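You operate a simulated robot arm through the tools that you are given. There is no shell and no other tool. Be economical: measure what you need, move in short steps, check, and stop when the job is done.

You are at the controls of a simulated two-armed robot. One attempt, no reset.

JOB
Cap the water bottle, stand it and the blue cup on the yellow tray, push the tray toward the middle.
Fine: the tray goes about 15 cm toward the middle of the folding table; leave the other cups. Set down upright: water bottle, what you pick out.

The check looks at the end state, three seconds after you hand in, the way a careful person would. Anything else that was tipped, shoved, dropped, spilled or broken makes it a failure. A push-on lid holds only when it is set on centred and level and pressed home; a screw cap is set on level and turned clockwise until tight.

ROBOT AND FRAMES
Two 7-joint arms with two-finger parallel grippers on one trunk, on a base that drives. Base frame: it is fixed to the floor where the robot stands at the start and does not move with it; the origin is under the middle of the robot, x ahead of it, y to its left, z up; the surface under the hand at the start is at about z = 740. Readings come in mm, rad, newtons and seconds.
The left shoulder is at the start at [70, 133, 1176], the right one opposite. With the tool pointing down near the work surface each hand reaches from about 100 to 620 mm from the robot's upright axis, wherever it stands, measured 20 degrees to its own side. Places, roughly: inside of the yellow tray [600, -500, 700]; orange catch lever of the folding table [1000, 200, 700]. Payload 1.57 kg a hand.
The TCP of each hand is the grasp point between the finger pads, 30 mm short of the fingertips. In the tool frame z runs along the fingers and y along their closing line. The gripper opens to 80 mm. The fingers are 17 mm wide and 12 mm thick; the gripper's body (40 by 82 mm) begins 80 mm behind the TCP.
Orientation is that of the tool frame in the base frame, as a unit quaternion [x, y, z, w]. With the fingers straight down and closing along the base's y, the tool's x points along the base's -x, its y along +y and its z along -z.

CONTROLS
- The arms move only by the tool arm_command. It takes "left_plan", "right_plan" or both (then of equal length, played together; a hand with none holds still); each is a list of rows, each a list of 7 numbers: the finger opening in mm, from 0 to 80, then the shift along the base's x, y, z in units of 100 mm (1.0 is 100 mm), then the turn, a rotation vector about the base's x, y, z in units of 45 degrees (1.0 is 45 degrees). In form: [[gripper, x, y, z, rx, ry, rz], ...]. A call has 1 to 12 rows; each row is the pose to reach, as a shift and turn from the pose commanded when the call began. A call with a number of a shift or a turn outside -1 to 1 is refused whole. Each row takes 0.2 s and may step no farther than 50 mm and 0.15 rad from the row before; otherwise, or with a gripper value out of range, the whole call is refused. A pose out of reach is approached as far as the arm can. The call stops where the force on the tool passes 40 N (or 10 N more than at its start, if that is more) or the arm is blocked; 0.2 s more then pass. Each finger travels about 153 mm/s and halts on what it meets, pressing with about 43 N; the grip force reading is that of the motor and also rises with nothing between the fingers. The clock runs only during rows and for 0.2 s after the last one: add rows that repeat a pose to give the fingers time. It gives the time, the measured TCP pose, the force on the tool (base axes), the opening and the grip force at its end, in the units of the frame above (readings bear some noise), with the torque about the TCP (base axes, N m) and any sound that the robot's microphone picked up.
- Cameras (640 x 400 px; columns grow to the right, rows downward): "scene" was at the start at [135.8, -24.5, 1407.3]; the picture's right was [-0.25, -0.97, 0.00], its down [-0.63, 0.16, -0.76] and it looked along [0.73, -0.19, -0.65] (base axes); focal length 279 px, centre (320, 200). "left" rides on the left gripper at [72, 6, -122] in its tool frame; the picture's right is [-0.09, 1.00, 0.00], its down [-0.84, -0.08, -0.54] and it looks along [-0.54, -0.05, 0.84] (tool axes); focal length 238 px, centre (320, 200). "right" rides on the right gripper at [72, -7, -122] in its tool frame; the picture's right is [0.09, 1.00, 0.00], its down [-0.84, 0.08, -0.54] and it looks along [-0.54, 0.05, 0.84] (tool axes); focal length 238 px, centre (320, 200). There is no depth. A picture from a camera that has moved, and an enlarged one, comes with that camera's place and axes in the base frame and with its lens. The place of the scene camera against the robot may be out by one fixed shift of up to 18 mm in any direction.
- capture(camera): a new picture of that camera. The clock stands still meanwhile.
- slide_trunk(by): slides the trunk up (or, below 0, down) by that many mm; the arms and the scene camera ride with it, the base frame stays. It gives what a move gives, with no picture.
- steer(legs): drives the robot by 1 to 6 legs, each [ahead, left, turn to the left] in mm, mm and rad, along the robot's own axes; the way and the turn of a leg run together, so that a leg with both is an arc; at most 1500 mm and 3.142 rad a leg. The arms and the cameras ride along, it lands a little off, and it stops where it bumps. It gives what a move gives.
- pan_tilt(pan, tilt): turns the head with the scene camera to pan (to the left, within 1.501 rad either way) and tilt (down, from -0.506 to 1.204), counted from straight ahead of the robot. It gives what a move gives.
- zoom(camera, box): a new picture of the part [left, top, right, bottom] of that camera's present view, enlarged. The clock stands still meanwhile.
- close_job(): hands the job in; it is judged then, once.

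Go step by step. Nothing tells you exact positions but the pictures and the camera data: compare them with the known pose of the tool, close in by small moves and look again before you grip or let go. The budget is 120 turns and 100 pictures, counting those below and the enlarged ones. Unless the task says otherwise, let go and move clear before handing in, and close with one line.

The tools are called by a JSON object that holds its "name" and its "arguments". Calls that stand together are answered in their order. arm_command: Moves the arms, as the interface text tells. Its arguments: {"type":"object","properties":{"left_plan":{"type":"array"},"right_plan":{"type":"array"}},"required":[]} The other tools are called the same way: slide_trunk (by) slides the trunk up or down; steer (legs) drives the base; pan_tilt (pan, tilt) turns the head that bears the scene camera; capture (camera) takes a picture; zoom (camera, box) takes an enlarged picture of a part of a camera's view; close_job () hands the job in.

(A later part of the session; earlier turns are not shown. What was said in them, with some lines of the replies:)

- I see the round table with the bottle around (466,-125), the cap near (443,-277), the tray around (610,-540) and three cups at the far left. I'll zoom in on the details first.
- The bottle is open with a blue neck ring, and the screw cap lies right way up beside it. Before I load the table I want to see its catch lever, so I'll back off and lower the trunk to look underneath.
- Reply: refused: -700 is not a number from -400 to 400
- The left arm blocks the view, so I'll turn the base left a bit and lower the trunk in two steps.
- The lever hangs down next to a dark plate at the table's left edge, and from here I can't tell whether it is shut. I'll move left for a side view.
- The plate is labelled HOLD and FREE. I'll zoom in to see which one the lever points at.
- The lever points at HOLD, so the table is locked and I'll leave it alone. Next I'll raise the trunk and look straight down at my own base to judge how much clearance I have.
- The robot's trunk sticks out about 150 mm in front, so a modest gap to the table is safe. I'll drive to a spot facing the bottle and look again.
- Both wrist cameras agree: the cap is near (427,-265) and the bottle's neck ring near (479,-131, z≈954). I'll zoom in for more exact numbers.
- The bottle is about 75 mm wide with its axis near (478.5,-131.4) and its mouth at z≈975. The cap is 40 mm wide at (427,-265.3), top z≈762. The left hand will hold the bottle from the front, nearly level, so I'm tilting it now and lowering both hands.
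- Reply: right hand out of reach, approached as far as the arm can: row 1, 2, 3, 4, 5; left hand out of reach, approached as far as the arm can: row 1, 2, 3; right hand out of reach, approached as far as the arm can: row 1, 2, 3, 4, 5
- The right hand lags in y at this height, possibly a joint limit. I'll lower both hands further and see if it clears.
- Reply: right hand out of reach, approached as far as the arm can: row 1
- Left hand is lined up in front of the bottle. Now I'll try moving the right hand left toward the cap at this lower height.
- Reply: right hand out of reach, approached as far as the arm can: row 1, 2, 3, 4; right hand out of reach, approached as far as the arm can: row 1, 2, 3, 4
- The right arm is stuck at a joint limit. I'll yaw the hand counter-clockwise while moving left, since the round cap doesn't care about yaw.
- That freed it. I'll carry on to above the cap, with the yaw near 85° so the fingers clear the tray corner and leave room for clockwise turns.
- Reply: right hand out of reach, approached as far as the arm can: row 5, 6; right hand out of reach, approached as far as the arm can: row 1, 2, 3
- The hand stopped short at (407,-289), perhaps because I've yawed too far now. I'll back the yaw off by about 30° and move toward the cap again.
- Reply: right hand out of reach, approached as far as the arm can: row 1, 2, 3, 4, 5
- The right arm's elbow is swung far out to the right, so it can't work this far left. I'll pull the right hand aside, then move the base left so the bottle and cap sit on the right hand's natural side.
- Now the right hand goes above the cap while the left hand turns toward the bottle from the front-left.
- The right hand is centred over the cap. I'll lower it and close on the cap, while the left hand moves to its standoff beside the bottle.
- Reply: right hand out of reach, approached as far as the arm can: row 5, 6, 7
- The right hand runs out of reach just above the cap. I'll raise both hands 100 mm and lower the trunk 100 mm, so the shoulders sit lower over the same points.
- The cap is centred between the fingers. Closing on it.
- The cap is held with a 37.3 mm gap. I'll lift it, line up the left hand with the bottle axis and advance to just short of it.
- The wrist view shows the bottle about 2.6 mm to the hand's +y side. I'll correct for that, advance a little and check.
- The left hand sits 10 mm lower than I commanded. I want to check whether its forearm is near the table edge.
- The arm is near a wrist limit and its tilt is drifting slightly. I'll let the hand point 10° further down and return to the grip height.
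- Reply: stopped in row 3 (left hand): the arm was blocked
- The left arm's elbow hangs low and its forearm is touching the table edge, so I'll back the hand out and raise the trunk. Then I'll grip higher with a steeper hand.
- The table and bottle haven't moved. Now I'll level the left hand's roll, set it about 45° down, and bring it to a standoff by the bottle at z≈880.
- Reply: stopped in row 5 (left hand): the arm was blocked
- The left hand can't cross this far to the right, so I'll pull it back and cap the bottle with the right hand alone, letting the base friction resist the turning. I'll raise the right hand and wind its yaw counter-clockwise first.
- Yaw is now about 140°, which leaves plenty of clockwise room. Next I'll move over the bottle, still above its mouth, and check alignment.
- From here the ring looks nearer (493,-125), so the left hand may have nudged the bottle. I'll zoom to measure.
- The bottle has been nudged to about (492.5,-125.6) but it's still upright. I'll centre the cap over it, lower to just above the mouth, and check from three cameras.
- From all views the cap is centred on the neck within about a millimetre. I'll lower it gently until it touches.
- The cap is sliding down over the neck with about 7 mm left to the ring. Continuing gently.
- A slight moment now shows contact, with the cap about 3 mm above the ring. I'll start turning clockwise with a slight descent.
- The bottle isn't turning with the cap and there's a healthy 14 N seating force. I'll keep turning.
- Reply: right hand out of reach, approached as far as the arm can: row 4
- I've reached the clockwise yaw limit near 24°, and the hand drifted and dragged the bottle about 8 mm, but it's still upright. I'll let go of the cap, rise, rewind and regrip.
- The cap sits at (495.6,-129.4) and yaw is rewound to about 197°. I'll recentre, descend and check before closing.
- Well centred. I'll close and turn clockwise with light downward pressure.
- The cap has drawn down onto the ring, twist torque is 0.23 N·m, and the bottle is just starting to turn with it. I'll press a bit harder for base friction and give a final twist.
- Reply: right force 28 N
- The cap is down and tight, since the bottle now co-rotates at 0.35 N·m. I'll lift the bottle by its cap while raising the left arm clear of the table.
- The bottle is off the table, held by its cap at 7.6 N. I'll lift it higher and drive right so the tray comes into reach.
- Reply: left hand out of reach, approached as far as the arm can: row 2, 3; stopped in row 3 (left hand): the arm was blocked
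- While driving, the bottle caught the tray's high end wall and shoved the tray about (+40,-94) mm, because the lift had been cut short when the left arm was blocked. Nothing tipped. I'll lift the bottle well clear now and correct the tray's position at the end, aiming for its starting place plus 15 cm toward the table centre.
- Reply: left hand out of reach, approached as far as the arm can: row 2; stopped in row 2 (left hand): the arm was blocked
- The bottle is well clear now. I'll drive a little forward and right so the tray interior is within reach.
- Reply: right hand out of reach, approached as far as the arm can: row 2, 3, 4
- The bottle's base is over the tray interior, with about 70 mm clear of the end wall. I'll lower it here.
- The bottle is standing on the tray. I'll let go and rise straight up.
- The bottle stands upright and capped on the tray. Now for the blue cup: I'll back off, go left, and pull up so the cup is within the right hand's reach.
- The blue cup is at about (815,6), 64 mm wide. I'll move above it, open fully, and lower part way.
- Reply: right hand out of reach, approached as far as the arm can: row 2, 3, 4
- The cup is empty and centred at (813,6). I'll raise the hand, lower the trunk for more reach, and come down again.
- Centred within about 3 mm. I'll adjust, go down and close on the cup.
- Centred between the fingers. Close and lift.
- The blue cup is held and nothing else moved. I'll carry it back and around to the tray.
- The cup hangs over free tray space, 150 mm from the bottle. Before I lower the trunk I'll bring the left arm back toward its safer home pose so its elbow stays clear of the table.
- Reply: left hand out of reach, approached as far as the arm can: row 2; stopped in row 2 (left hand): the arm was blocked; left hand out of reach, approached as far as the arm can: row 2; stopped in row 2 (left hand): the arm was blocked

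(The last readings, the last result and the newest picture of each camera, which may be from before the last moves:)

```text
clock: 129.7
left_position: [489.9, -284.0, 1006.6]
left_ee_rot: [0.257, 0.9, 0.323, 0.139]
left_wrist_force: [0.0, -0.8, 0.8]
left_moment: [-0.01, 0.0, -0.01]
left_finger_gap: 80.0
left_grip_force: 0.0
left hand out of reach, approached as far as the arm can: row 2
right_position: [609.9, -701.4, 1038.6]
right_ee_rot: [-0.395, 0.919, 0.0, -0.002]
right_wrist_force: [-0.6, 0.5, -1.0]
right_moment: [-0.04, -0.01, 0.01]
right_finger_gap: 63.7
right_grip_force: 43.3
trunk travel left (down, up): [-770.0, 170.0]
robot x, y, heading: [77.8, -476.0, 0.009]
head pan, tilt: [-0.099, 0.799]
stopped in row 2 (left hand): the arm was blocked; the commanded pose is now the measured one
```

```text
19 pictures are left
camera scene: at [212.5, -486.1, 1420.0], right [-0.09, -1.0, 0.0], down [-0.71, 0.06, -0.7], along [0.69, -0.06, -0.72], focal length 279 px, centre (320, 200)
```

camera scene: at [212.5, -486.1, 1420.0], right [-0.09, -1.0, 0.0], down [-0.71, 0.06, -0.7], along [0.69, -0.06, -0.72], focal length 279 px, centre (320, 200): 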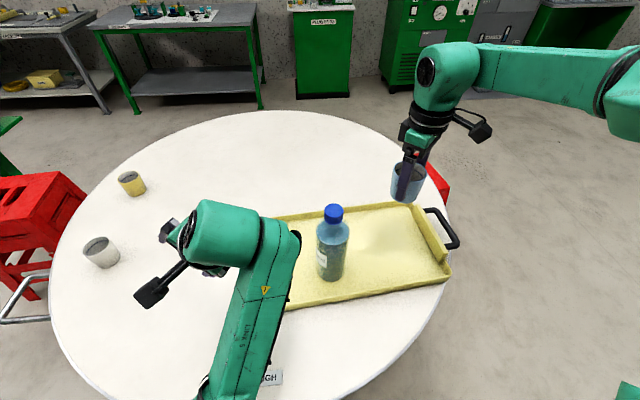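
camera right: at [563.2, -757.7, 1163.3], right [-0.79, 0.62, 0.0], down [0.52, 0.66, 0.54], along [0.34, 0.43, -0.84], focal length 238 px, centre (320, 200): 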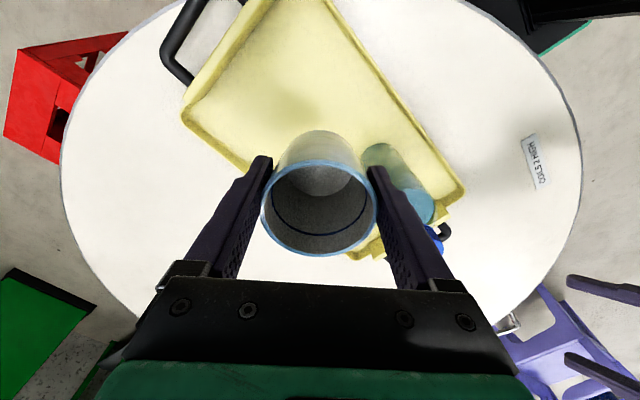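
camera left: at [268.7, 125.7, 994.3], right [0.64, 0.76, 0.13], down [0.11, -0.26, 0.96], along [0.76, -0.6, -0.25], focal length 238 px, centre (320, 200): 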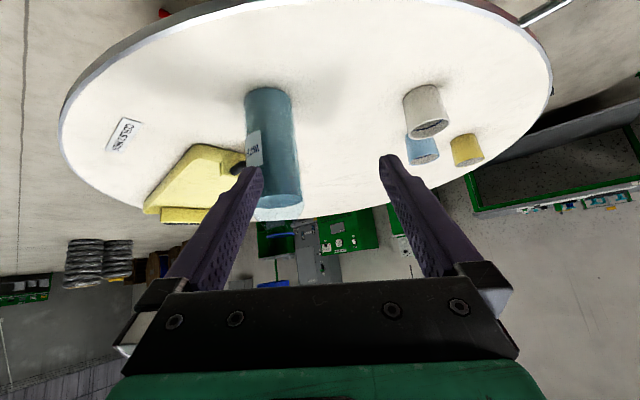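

The left elbow is actually high and over clear table, so lowering the trunk is safe. I'll go down with the cup.

{"name": "slide_trunk", "arguments": {"by": -140}}

{"name": "arm_command", "arguments": {"right_plan": [[50, 0, 0, -0.2, 0, 0, 0], [50, 0, 0, -0.4, 0, 0, 0], [50, 0, 0, -0.6, 0, 0, 0], [50, 0, 0, -0.75, 0, 0, 0], [50, 0, 0, -0.85, 0, 0, 0]]}}

{"name": "zoom", "arguments": {"camera": "scene", "box": [250, 150, 470, 320]}}

```text
clock: 131.4
left_position: [487.9, -286.4, 867.0]
left_ee_rot: [0.258, 0.9, 0.323, 0.138]
left_wrist_force: [-0.5, -0.1, -0.3]
left_moment: [-0.02, -0.03, 0.03]
left_finger_gap: 80.4
left_grip_force: 0.1
right_position: [608.3, -702.1, 899.3]
right_ee_rot: [-0.395, 0.919, 0.0, -0.001]
right_wrist_force: [0.1, -0.3, -1.2]
right_moment: [0.01, -0.01, -0.03]
right_finger_gap: 63.4
right_grip_force: 43.4
trunk travel left (down, up): [-630.0, 310.0]
robot x, y, heading: [75.6, -477.8, 0.01]
head pan, tilt: [-0.099, 0.799]
```

```text
clock: 132.6
left_position: [489.9, -286.1, 867.1]
left_ee_rot: [0.258, 0.9, 0.322, 0.139]
left_wrist_force: [0.0, -0.6, -0.4]
left_moment: [0.03, -0.01, -0.02]
left_finger_gap: 79.9
left_grip_force: 0.1
right_position: [609.6, -701.4, 813.8]
right_ee_rot: [-0.394, 0.919, -0.001, -0.001]
right_wrist_force: [0.1, -0.1, -1.3]
right_moment: [0.02, -0.01, -0.01]
right_finger_gap: 63.3
right_grip_force: 42.6
trunk travel left (down, up): [-630.0, 310.0]
robot x, y, heading: [73.1, -479.3, 0.013]
head pan, tilt: [-0.099, 0.799]
```

```text
2.35 times, centred on (360, 235) of scene
camera zoom: at [211.4, -487.1, 1280.1], right [-0.09, -1.0, 0.0], down [-0.71, 0.06, -0.7], along [0.69, -0.06, -0.72], focal length 657 px, centre (226, 118)
```

zoom: 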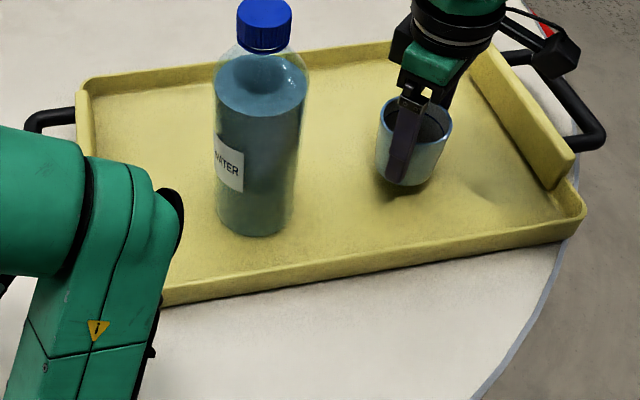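

{"name": "arm_command", "arguments": {"right_plan": [[50, 0, 0, -0.06, 0, 0, 0], [50, 0, 0, -0.1, 0, 0, 0], [50, 0, 0, -0.13, 0, 0, 0], [50, 0, 0, -0.15, 0, 0, 0], [50, 0, 0, -0.165, 0, 0, 0]]}}

```text
clock: 133.8
left_position: [489.6, -287.1, 866.6]
left_ee_rot: [0.258, 0.9, 0.323, 0.138]
left_wrist_force: [0.8, 0.6, 1.1]
left_moment: [0.01, -0.01, -0.01]
left_finger_gap: 80.1
left_grip_force: 0.1
right_position: [606.8, -702.6, 800.1]
right_ee_rot: [-0.394, 0.919, 0.0, -0.001]
right_wrist_force: [0.2, -0.8, -1.5]
right_moment: [-0.01, 0.02, -0.01]
right_finger_gap: 63.3
right_grip_force: 43.5
trunk travel left (down, up): [-630.0, 310.0]
robot x, y, heading: [75.9, -478.3, 0.011]
head pan, tilt: [-0.099, 0.799]
```

{"name": "arm_command", "arguments": {"right_plan": [[50, 0, 0, -0.015, 0, 0, 0], [50, 0, 0, -0.03, 0, 0, 0], [50, 0, 0, -0.04, 0, 0, 0]]}}

```text
clock: 134.6
left_position: [488.7, -285.5, 867.6]
left_ee_rot: [0.258, 0.9, 0.323, 0.139]
left_wrist_force: [0.2, 0.9, 0.4]
left_moment: [-0.02, 0.02, -0.01]
left_finger_gap: 80.3
left_grip_force: 0.2
right_position: [604.2, -702.9, 796.6]
right_ee_rot: [-0.395, 0.919, -0.001, 0.0]
right_wrist_force: [-0.7, 0.2, -1.3]
right_moment: [-0.03, 0.02, 0.03]
right_finger_gap: 63.3
right_grip_force: 43.0
right hand out of reach, approached as far as the arm can: row 1, 2, 3
trunk travel left (down, up): [-630.0, 310.0]
robot x, y, heading: [78.9, -477.1, 0.01]
head pan, tilt: [-0.099, 0.799]
```

The arm is at its reach limit. I'll come in 20 mm and lower a touch more.

{"name": "arm_command", "arguments": {"right_plan": [[50, -0.1, 0.02, 0, 0, 0, 0], [50, -0.2, 0.02, 0, 0, 0, 0], [50, -0.2, 0.02, -0.015, 0, 0, 0], [50, -0.2, 0.02, -0.03, 0, 0, 0]]}}

```text
clock: 135.6
left_position: [486.6, -286.0, 868.4]
left_ee_rot: [0.257, 0.9, 0.323, 0.14]
left_wrist_force: [0.2, -0.2, 0.8]
left_moment: [-0.01, 0.02, 0.02]
left_finger_gap: 80.1
left_grip_force: 0.0
right_position: [583.6, -699.2, 796.1]
right_ee_rot: [-0.395, 0.919, -0.001, 0.001]
right_wrist_force: [-0.2, -2.6, 11.2]
right_moment: [-0.17, -0.06, -0.12]
right_finger_gap: 63.5
right_grip_force: 42.5
trunk travel left (down, up): [-630.0, 310.0]
robot x, y, heading: [75.7, -476.0, 0.012]
head pan, tilt: [-0.099, 0.799]
```

The cup is down on the tray. I'll ease off, release and rise.

{"name": "arm_command", "arguments": {"right_plan": [[50, 0, 0, 0.01, 0, 0, 0], [65, 0, 0, 0.01, 0, 0, 0], [80, 0, 0, 0.01, 0, 0, 0], [80, 0, 0, 0.01, 0, 0, 0], [80, 0, 0, 0.2, 0, 0, 0], [80, 0, 0, 0.4, 0, 0, 0], [80, 0, 0, 0.7, 0, 0, 0], [80, 0, 0, 1.0, 0, 0, 0]]}}

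{"name": "capture", "arguments": {"camera": "scene"}}

```text
clock: 137.4
left_position: [487.6, -286.4, 866.7]
left_ee_rot: [0.257, 0.9, 0.322, 0.139]
left_wrist_force: [0.1, -0.1, -0.2]
left_moment: [-0.01, 0.03, -0.01]
left_finger_gap: 80.0
left_grip_force: 0.2
right_position: [585.8, -701.4, 894.9]
right_ee_rot: [-0.395, 0.919, -0.001, 0.0]
right_wrist_force: [0.5, 0.6, 0.5]
right_moment: [0.0, -0.03, 0.02]
right_finger_gap: 80.0
right_grip_force: 0.1
trunk travel left (down, up): [-630.0, 310.0]
robot x, y, heading: [81.4, -476.8, 0.013]
head pan, tilt: [-0.099, 0.799]
```

```text
17 pictures are left
camera scene: at [210.3, -486.6, 1280.2], right [-0.09, -1.0, 0.0], down [-0.71, 0.06, -0.7], along [0.69, -0.06, -0.72], focal length 279 px, centre (320, 200)
```

scene: 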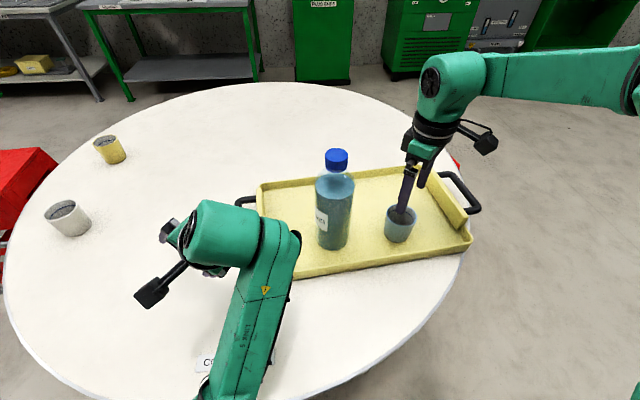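

Bottle and cup both stand on the tray. From the start position the tray should end at centre (749,-449), so it still needs about (+87,+177) mm. I'll push it in x first, with the closed right hand against the near edge in line with the load.

{"name": "arm_command", "arguments": {"right_plan": [[60, -0.3, 0, 0, 0, 0, 0], [40, -0.6, 0, 0, 0, 0, 0], [20, -0.9, 0, 0, 0, 0, 0], [0, -1.0, 0, 0, 0, 0, 0], [0, -1.0, 0, 0, 0, 0, 0]]}}

{"name": "steer", "arguments": {"legs": [[-20, 100, -0.012]]}}

{"name": "capture", "arguments": {"camera": "scene"}}

```text
clock: 138.6
left_position: [488.2, -285.7, 867.0]
left_ee_rot: [0.257, 0.9, 0.323, 0.139]
left_wrist_force: [-0.3, 0.2, -0.6]
left_moment: [0.01, -0.01, 0.02]
left_finger_gap: 79.7
left_grip_force: 0.1
right_position: [486.4, -701.5, 894.5]
right_ee_rot: [-0.395, 0.919, 0.0, 0.0]
right_wrist_force: [-0.9, -0.1, -0.5]
right_moment: [0.0, 0.01, 0.0]
right_finger_gap: 0.0
right_grip_force: 21.6
trunk travel left (down, up): [-630.0, 310.0]
robot x, y, heading: [76.4, -477.4, 0.011]
head pan, tilt: [-0.099, 0.799]
```

```text
clock: 139.8
left_position: [470.6, -189.9, 867.6]
left_ee_rot: [0.262, 0.899, 0.322, 0.14]
left_wrist_force: [-0.5, 0.0, -0.6]
left_moment: [0.01, 0.03, -0.01]
left_finger_gap: 80.1
left_grip_force: 0.1
right_position: [462.9, -603.7, 893.2]
right_ee_rot: [-0.39, 0.921, 0.0, 0.0]
right_wrist_force: [0.0, -0.8, -0.1]
right_moment: [-0.02, 0.0, 0.03]
right_finger_gap: 0.0
right_grip_force: 21.6
trunk travel left (down, up): [-630.0, 310.0]
robot x, y, heading: [55.0, -376.4, -0.007]
head pan, tilt: [-0.099, 0.799]
```

```text
16 pictures are left
camera scene: at [190.3, -387.9, 1280.1], right [-0.1, -0.99, 0.0], down [-0.71, 0.07, -0.7], along [0.69, -0.07, -0.72], focal length 279 px, centre (320, 200)
```

scene: 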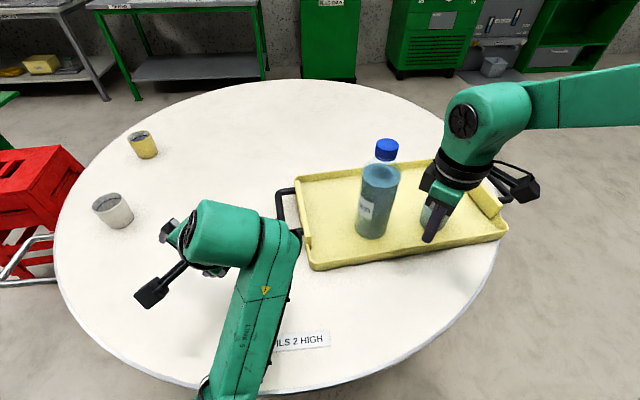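

{"name": "arm_command", "arguments": {"right_plan": [[0, 0, 0, -0.3, 0, 0, 0], [0, 0, 0, -0.6, 0, 0, 0], [0, 0, 0, -0.9, 0, 0, 0], [0, 0, 0, -1.0, 0, 0, 0]]}}

{"name": "arm_command", "arguments": {"right_plan": [[0, 0, 0, -0.08, 0, 0, 0], [0, 0, 0, -0.15, 0, 0, 0], [0, 0.1, 0, -0.15, 0, 0, 0], [0, 0.2, 0, -0.15, 0, 0, 0], [0, 0.27, 0, -0.15, 0, 0, 0], [0, 0.34, 0, -0.15, 0, 0, 0], [0, 0.38, 0, -0.15, 0, 0, 0], [0, 0.42, 0, -0.15, 0, 0, 0]]}}

{"name": "zoom", "arguments": {"camera": "scene", "box": [260, 130, 520, 290]}}

```text
clock: 140.8
left_position: [470.5, -189.7, 867.2]
left_ee_rot: [0.261, 0.899, 0.322, 0.141]
left_wrist_force: [0.0, -0.2, -0.3]
left_moment: [0.0, -0.01, -0.02]
left_finger_gap: 80.0
left_grip_force: 0.0
right_position: [462.5, -603.6, 794.4]
right_ee_rot: [-0.39, 0.921, 0.0, -0.001]
right_wrist_force: [0.2, 0.2, -0.1]
right_moment: [0.0, -0.02, 0.02]
right_finger_gap: 0.2
right_grip_force: 21.4
trunk travel left (down, up): [-630.0, 310.0]
robot x, y, heading: [55.1, -376.2, 0.001]
head pan, tilt: [-0.099, 0.799]
```

```text
clock: 142.6
left_position: [469.7, -191.2, 867.6]
left_ee_rot: [0.262, 0.899, 0.323, 0.139]
left_wrist_force: [0.3, -0.5, 0.1]
left_moment: [0.0, 0.0, 0.01]
left_finger_gap: 80.2
left_grip_force: 0.0
right_position: [506.3, -603.4, 779.7]
right_ee_rot: [-0.388, 0.921, 0.0, -0.001]
right_wrist_force: [-5.3, -0.6, 1.2]
right_moment: [-0.03, 0.07, -0.02]
right_finger_gap: 0.0
right_grip_force: 21.4
trunk travel left (down, up): [-630.0, 310.0]
robot x, y, heading: [55.5, -375.5, 0.002]
head pan, tilt: [-0.099, 0.799]
```

```text
2.46 times, centred on (390, 210) of scene
camera zoom: at [189.0, -387.9, 1280.3], right [-0.1, -0.99, 0.0], down [-0.71, 0.07, -0.7], along [0.69, -0.07, -0.72], focal length 687 px, centre (148, 175)
```

zoom: 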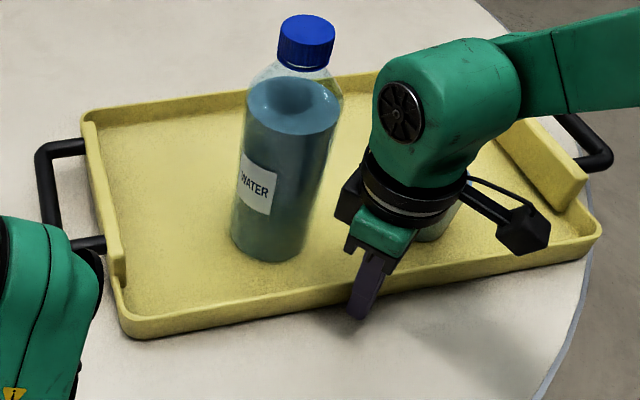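

In contact at 5 N. I'll push slowly by about 85 mm.

{"name": "arm_command", "arguments": {"right_plan": [[0, 0.06, 0, 0, 0, 0, 0], [0, 0.14, 0, 0, 0, 0, 0], [0, 0.22, 0, 0, 0, 0, 0], [0, 0.3, 0, 0, 0, 0, 0], [0, 0.38, 0, 0, 0, 0, 0], [0, 0.46, 0, 0, 0, 0, 0], [0, 0.54, 0, 0, 0, 0, 0], [0, 0.62, 0, 0, 0, 0, 0], [0, 0.7, 0, 0, 0, 0, 0], [0, 0.78, 0, 0, 0, 0, 0], [0, 0.84, 0, 0, 0, 0, 0]]}}

{"name": "capture", "arguments": {"camera": "scene"}}

```text
clock: 145.0
left_position: [470.0, -190.8, 867.1]
left_ee_rot: [0.262, 0.899, 0.322, 0.14]
left_wrist_force: [-0.4, -0.1, -0.3]
left_moment: [0.01, -0.02, -0.01]
left_finger_gap: 80.1
left_grip_force: 0.1
right_position: [574.7, -607.6, 782.0]
right_ee_rot: [-0.39, 0.921, 0.001, 0.0]
right_wrist_force: [-4.2, -0.1, -3.1]
right_moment: [0.01, 0.09, 0.0]
right_finger_gap: 0.1
right_grip_force: 21.3
right hand out of reach, approached as far as the arm can: row 10, 11
trunk travel left (down, up): [-630.0, 310.0]
robot x, y, heading: [59.7, -373.4, 0.002]
head pan, tilt: [-0.099, 0.799]
```

```text
14 pictures are left
camera scene: at [190.1, -388.0, 1280.1], right [-0.1, -0.99, 0.0], down [-0.71, 0.07, -0.7], along [0.69, -0.07, -0.72], focal length 279 px, centre (320, 200)
```

scene: 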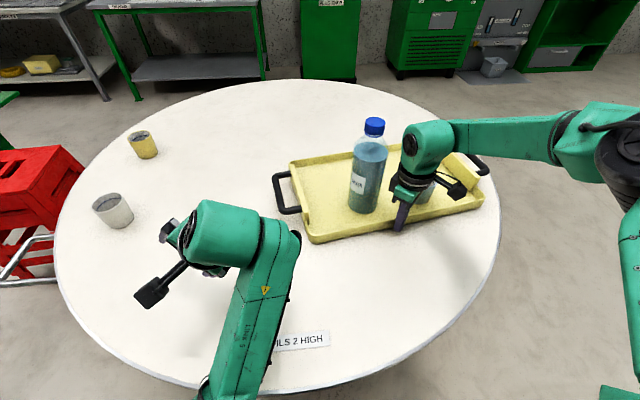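

The tray moved about 68 mm in x with both items upright. It still needs roughly (+19,+177), so I'll retract, drive to the right side and push from the tray's right end.

{"name": "arm_command", "arguments": {"right_plan": [[0, -0.2, 0, 0, 0, 0, 0], [0, -0.5, 0, 0.2, 0, 0, 0], [0, -0.7, -0.2, 0.5, 0, 0, 0], [0, -0.7, -0.5, 0.8, 0, 0, 0], [0, -0.7, -0.8, 1.0, 0, 0, 0], [0, -0.7, -1.0, 1.0, 0, 0, 0]]}}

{"name": "steer", "arguments": {"legs": [[-100, -330, 0], [0, 0, 0.44], [175, -78, 0]]}}

{"name": "capture", "arguments": {"camera": "scene"}}

```text
clock: 146.4
left_position: [469.6, -190.6, 867.3]
left_ee_rot: [0.262, 0.899, 0.322, 0.141]
left_wrist_force: [-1.2, -0.6, 0.0]
left_moment: [-0.01, -0.02, -0.01]
left_finger_gap: 79.7
left_grip_force: 0.1
right_position: [504.6, -706.5, 881.9]
right_ee_rot: [-0.39, 0.921, 0.0, -0.001]
right_wrist_force: [-0.4, 0.1, 0.3]
right_moment: [0.02, -0.01, 0.0]
right_finger_gap: 0.0
right_grip_force: 21.3
trunk travel left (down, up): [-630.0, 310.0]
robot x, y, heading: [59.3, -379.6, -0.002]
head pan, tilt: [-0.099, 0.799]
```

```text
clock: 151.1
left_position: [442.0, -363.4, 867.4]
left_ee_rot: [0.062, 0.934, 0.345, 0.068]
left_wrist_force: [0.3, -0.5, -1.3]
left_moment: [0.0, -0.03, 0.04]
left_finger_gap: 80.1
left_grip_force: 0.0
right_position: [690.0, -817.5, 882.2]
right_ee_rot: [-0.58, 0.815, 0.0, -0.001]
right_wrist_force: [0.2, -0.2, 0.8]
right_moment: [-0.04, -0.01, -0.01]
right_finger_gap: 0.0
right_grip_force: 21.1
trunk travel left (down, up): [-630.0, 310.0]
robot x, y, heading: [145.6, -706.3, 0.434]
head pan, tilt: [-0.099, 0.799]
```

```text
13 pictures are left
camera scene: at [269.6, -662.7, 1280.1], right [0.33, -0.94, 0.0], down [-0.68, -0.24, -0.7], along [0.66, 0.23, -0.72], focal length 279 px, centre (320, 200)
```

scene: 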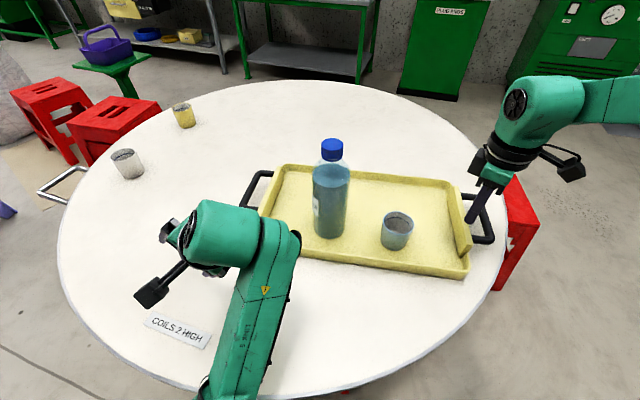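

I can see a free spot of end wall between the near-right corner and the handle's leg, at x≈683. I'll go out past the end, lower, and push in +y.

{"name": "arm_command", "arguments": {"right_plan": [[0, -0.03, -0.25, 0, 0, 0, 0], [0, -0.07, -0.5, 0, 0, 0, 0], [0, -0.07, -0.75, 0, 0, 0, 0], [0, -0.07, -1.0, 0, 0, 0, 0]]}}

{"name": "arm_command", "arguments": {"right_plan": [[0, 0, 0, -0.3, 0, 0, 0], [0, 0, 0, -0.6, 0, 0, 0], [0, 0, 0, -0.85, 0, 0, 0], [0, 0, 0, -1.0, 0, 0, 0], [0, 0, 0, -1.0, 0, 0, 0]]}}

{"name": "zoom", "arguments": {"camera": "scene", "box": [380, 140, 560, 300]}}

```text
clock: 152.1
left_position: [440.6, -363.8, 868.0]
left_ee_rot: [0.062, 0.934, 0.345, 0.068]
left_wrist_force: [-0.2, 0.4, 1.0]
left_moment: [0.02, -0.01, 0.02]
left_finger_gap: 79.9
left_grip_force: 0.1
right_position: [682.2, -917.9, 884.0]
right_ee_rot: [-0.58, 0.815, -0.001, 0.0]
right_wrist_force: [0.0, 0.1, -0.6]
right_moment: [0.0, -0.03, -0.01]
right_finger_gap: 0.3
right_grip_force: 21.3
trunk travel left (down, up): [-630.0, 310.0]
robot x, y, heading: [141.8, -704.8, 0.436]
head pan, tilt: [-0.099, 0.799]
```

```text
clock: 153.2
left_position: [440.0, -363.7, 868.6]
left_ee_rot: [0.062, 0.934, 0.344, 0.069]
left_wrist_force: [0.4, -0.3, -0.4]
left_moment: [-0.01, -0.03, 0.04]
left_finger_gap: 80.0
left_grip_force: 0.1
right_position: [683.7, -917.1, 780.4]
right_ee_rot: [-0.579, 0.815, 0.0, 0.0]
right_wrist_force: [0.5, 0.3, 0.8]
right_moment: [0.02, 0.01, -0.01]
right_finger_gap: 0.1
right_grip_force: 21.4
trunk travel left (down, up): [-630.0, 310.0]
robot x, y, heading: [143.1, -706.0, 0.431]
head pan, tilt: [-0.099, 0.799]
```

```text
2.50 times, centred on (470, 220) of scene
camera zoom: at [269.2, -662.7, 1280.2], right [0.33, -0.94, 0.0], down [-0.68, -0.24, -0.7], along [0.66, 0.23, -0.72], focal length 698 px, centre (-55, 150)
```

zoom: 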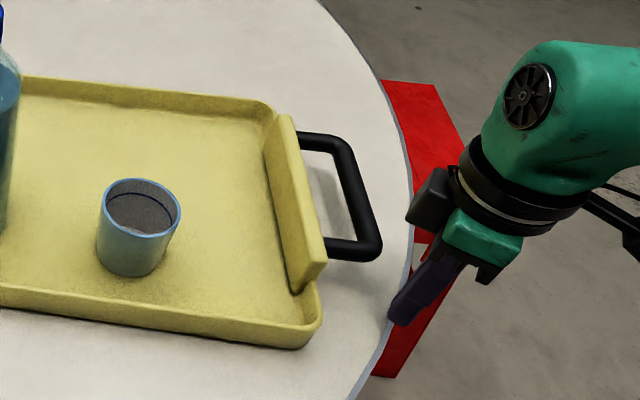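

The fist will meet the end rim between the corner and the handle leg. Pushing slowly now.

{"name": "arm_command", "arguments": {"right_plan": [[0, 0, 0.12, 0, 0, 0, 0], [0, 0, 0.24, 0, 0, 0, 0], [0, 0, 0.32, 0, 0, 0, 0], [0, 0, 0.4, 0, 0, 0, 0], [0, 0, 0.48, 0, 0, 0, 0], [0, 0, 0.56, 0, 0, 0, 0], [0, 0, 0.64, 0, 0, 0, 0], [0, 0, 0.72, 0, 0, 0, 0], [0, 0, 0.8, 0, 0, 0, 0], [0, 0, 0.9, 0, 0, 0, 0], [0, 0, 1.0, 0, 0, 0, 0]]}}

{"name": "capture", "arguments": {"camera": "scene"}}

```text
clock: 155.7
left_position: [440.2, -363.3, 867.6]
left_ee_rot: [0.062, 0.934, 0.345, 0.068]
left_wrist_force: [0.2, -0.1, 0.7]
left_moment: [0.03, -0.01, -0.04]
left_finger_gap: 79.9
left_grip_force: 0.0
right_position: [683.7, -817.2, 782.4]
right_ee_rot: [-0.579, 0.815, 0.0, 0.0]
right_wrist_force: [-1.4, -3.2, -0.9]
right_moment: [0.01, -0.01, 0.04]
right_finger_gap: 0.0
right_grip_force: 21.5
trunk travel left (down, up): [-630.0, 310.0]
robot x, y, heading: [145.2, -708.7, 0.433]
head pan, tilt: [-0.099, 0.799]
```

```text
11 pictures are left
camera scene: at [269.4, -663.1, 1280.1], right [0.33, -0.94, 0.0], down [-0.68, -0.24, -0.7], along [0.66, 0.23, -0.72], focal length 279 px, centre (320, 200)
```

scene: 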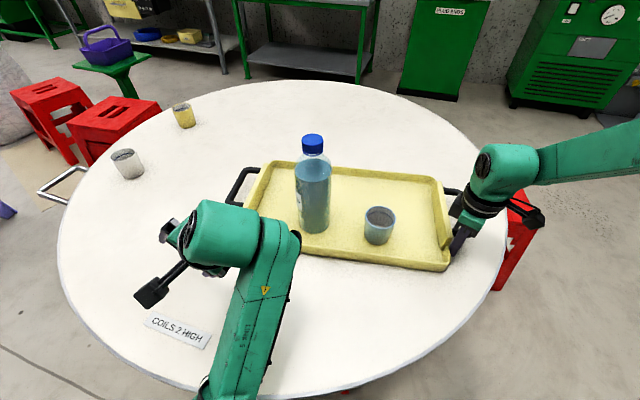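

The tray has moved about 36 mm straight. Continuing.

{"name": "arm_command", "arguments": {"right_plan": [[0, 0, 0.08, 0, 0, 0, 0], [0, 0, 0.17, 0, 0, 0, 0], [0, 0, 0.26, 0, 0, 0, 0], [0, 0, 0.35, 0, 0, 0, 0], [0, 0, 0.44, 0, 0, 0, 0], [0, 0, 0.53, 0, 0, 0, 0], [0, 0, 0.62, 0, 0, 0, 0], [0, 0, 0.7, 0, 0, 0, 0], [0, 0, 0.78, 0, 0, 0, 0], [0, 0, 0.85, 0, 0, 0, 0]]}}

{"name": "capture", "arguments": {"camera": "scene"}}

```text
clock: 157.8
left_position: [440.4, -364.6, 867.5]
left_ee_rot: [0.062, 0.934, 0.346, 0.067]
left_wrist_force: [0.0, 0.0, -0.2]
left_moment: [0.03, 0.0, -0.02]
left_finger_gap: 80.3
left_grip_force: 0.1
right_position: [682.5, -732.6, 782.0]
right_ee_rot: [-0.579, 0.815, 0.001, 0.0]
right_wrist_force: [-1.1, -4.8, -1.3]
right_moment: [-0.03, 0.01, 0.02]
right_finger_gap: 0.0
right_grip_force: 21.1
trunk travel left (down, up): [-630.0, 310.0]
robot x, y, heading: [146.0, -704.2, 0.433]
head pan, tilt: [-0.099, 0.799]
```

```text
10 pictures are left
camera scene: at [269.4, -663.6, 1280.2], right [0.33, -0.94, 0.0], down [-0.68, -0.24, -0.7], along [0.66, 0.23, -0.72], focal length 279 px, centre (320, 200)
```

scene: 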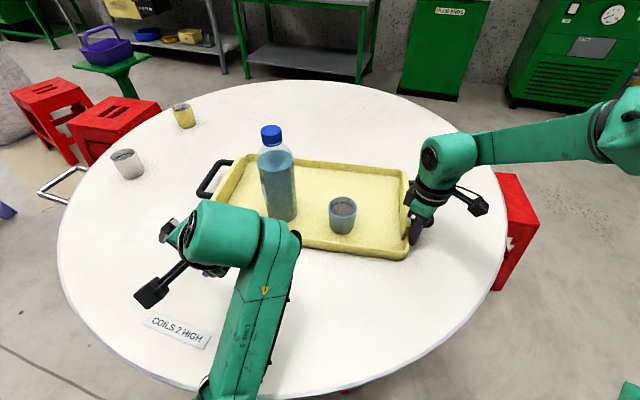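

{"name": "arm_command", "arguments": {"right_plan": [[0, 0, 0.08, 0, 0, 0, 0], [0, 0, 0.16, 0, 0, 0, 0], [0, 0, 0.24, 0, 0, 0, 0], [0, 0, 0.32, 0, 0, 0, 0], [0, 0, 0.4, 0, 0, 0, 0], [0, 0, 0.47, 0, 0, 0, 0], [0, 0, 0.52, 0, 0, 0, 0]]}}

{"name": "capture", "arguments": {"camera": "scene"}}

```text
clock: 159.4
left_position: [440.1, -363.2, 867.4]
left_ee_rot: [0.062, 0.934, 0.346, 0.068]
left_wrist_force: [-0.6, 0.1, 0.2]
left_moment: [-0.01, -0.03, -0.01]
left_finger_gap: 79.9
left_grip_force: 0.1
right_position: [684.2, -682.1, 782.5]
right_ee_rot: [-0.58, 0.815, 0.0, 0.0]
right_wrist_force: [0.1, -4.1, 1.0]
right_moment: [0.11, 0.0, 0.0]
right_finger_gap: 0.2
right_grip_force: 21.0
trunk travel left (down, up): [-630.0, 310.0]
robot x, y, heading: [143.0, -704.9, 0.431]
head pan, tilt: [-0.099, 0.799]
```

```text
9 pictures are left
camera scene: at [269.0, -663.8, 1280.2], right [0.33, -0.94, 0.0], down [-0.68, -0.24, -0.7], along [0.66, 0.23, -0.72], focal length 279 px, centre (320, 200)
```

scene: 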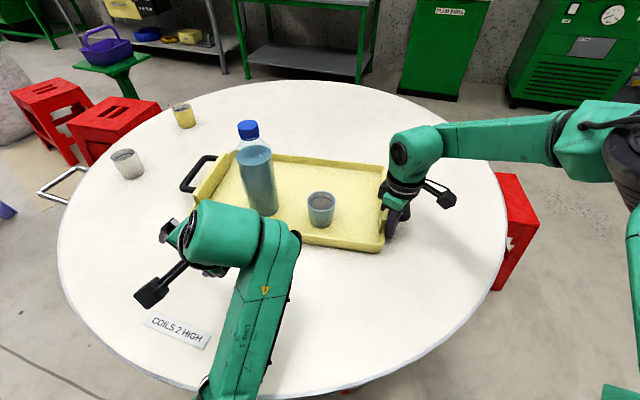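

The tray's corner has moved about (139,100) mm from its start, so its centre is roughly 15–16 cm toward the middle. I'll retract the hand and check everything.

{"name": "arm_command", "arguments": {"right_plan": [[0, 0, -0.15, 0, 0, 0, 0], [0, 0, -0.4, 0, 0, 0, 0], [0, 0, -0.6, 0.1, 0, 0, 0], [0, 0, -0.8, 0.4, 0, 0, 0], [0, 0, -0.9, 0.7, 0, 0, 0], [0, 0, -0.9, 1.0, 0, 0, 0]]}}

{"name": "steer", "arguments": {"legs": [[-450, 0, 0]]}}

{"name": "pan_tilt", "arguments": {"pan": 0.0, "tilt": 0.55}}

{"name": "capture", "arguments": {"camera": "scene"}}

```text
clock: 160.8
left_position: [440.1, -363.5, 867.2]
left_ee_rot: [0.062, 0.934, 0.345, 0.067]
left_wrist_force: [-0.1, 0.3, -0.4]
left_moment: [-0.01, 0.01, -0.05]
left_finger_gap: 79.8
left_grip_force: 0.0
right_position: [681.5, -770.1, 885.0]
right_ee_rot: [-0.579, 0.815, 0.0, 0.0]
right_wrist_force: [0.1, 0.2, 0.3]
right_moment: [-0.02, 0.01, -0.02]
right_finger_gap: 0.1
right_grip_force: 21.0
trunk travel left (down, up): [-630.0, 310.0]
robot x, y, heading: [145.0, -708.7, 0.433]
head pan, tilt: [-0.099, 0.799]
```

```text
clock: 163.6
left_position: [35.4, -552.6, 867.0]
left_ee_rot: [0.062, 0.934, 0.345, 0.068]
left_wrist_force: [0.8, 0.5, 0.1]
left_moment: [0.03, 0.0, 0.0]
left_finger_gap: 79.9
left_grip_force: 0.0
right_position: [276.9, -959.8, 884.0]
right_ee_rot: [-0.579, 0.816, 0.0, 0.0]
right_wrist_force: [-0.2, 0.6, 0.0]
right_moment: [-0.03, -0.01, -0.01]
right_finger_gap: 0.3
right_grip_force: 21.4
trunk travel left (down, up): [-630.0, 310.0]
robot x, y, heading: [-263.1, -898.4, 0.43]
head pan, tilt: [-0.099, 0.799]
```

```text
clock: 164.3
left_position: [35.9, -550.3, 866.3]
left_ee_rot: [0.062, 0.934, 0.345, 0.068]
left_wrist_force: [-0.3, -0.3, -0.2]
left_moment: [0.0, 0.0, -0.03]
left_finger_gap: 80.1
left_grip_force: 0.0
right_position: [277.2, -958.4, 883.6]
right_ee_rot: [-0.579, 0.816, 0.0, -0.001]
right_wrist_force: [0.1, -0.6, 0.0]
right_moment: [0.01, 0.0, 0.0]
right_finger_gap: 0.0
right_grip_force: 21.3
trunk travel left (down, up): [-630.0, 310.0]
robot x, y, heading: [-265.5, -895.5, 0.43]
head pan, tilt: [0.0, 0.55]
```

```text
8 pictures are left
camera scene: at [-130.4, -839.5, 1301.4], right [0.42, -0.91, 0.0], down [-0.47, -0.22, -0.85], along [0.77, 0.36, -0.52], focal length 279 px, centre (320, 200)
```

scene: 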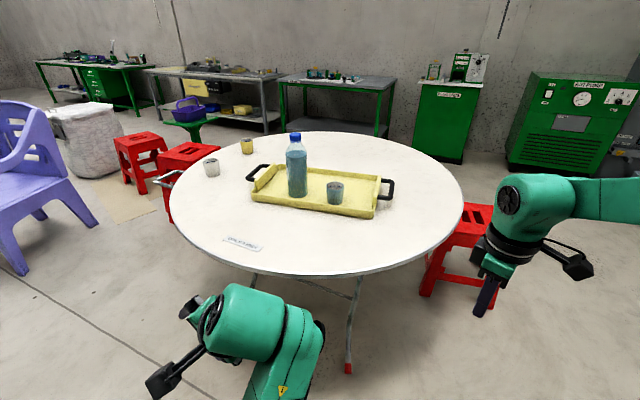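

{"name": "zoom", "arguments": {"camera": "scene", "box": [230, 120, 410, 230]}}

{"name": "zoom", "arguments": {"camera": "scene", "box": [275, 125, 320, 155]}}

```text
3.56 times, centred on (320, 175) of scene
camera zoom: at [-130.4, -839.5, 1301.4], right [0.42, -0.91, 0.0], down [-0.47, -0.22, -0.85], along [0.77, 0.36, -0.52], focal length 993 px, centre (320, 289)
```

zoom: 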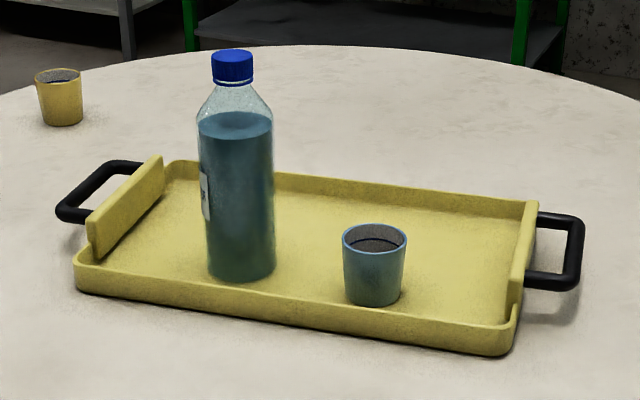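

```text
13.33 times, centred on (298, 140) of scene
camera zoom: at [-130.4, -839.5, 1301.4], right [0.42, -0.91, 0.0], down [-0.47, -0.22, -0.85], along [0.77, 0.36, -0.52], focal length 3722 px, centre (620, 1000)
```

zoom: 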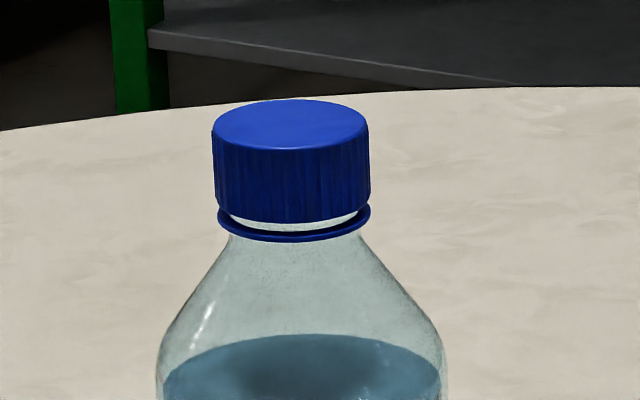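

Everything checks out: the cap sits level on the bottle, the bottle and blue cup stand upright on the tray, and the other cups and the table catch are untouched. Handing in.

{"name": "close_job", "arguments": {}}

```text
The job is handed in.
```

The bottle is capped and stands with the blue cup on the yellow tray. By camera estimate the tray is now about 15–16 cm nearer the table's middle than where it started, turned a few degrees. On the way I nudged the bottle, and later shoved the tray about 10 cm the wrong way, but nothing tipped and the final pushes made up for it. The cap was turned until the bottle began to turn with it (about 0.35 N·m), though a small gap to the neck ring still shows.
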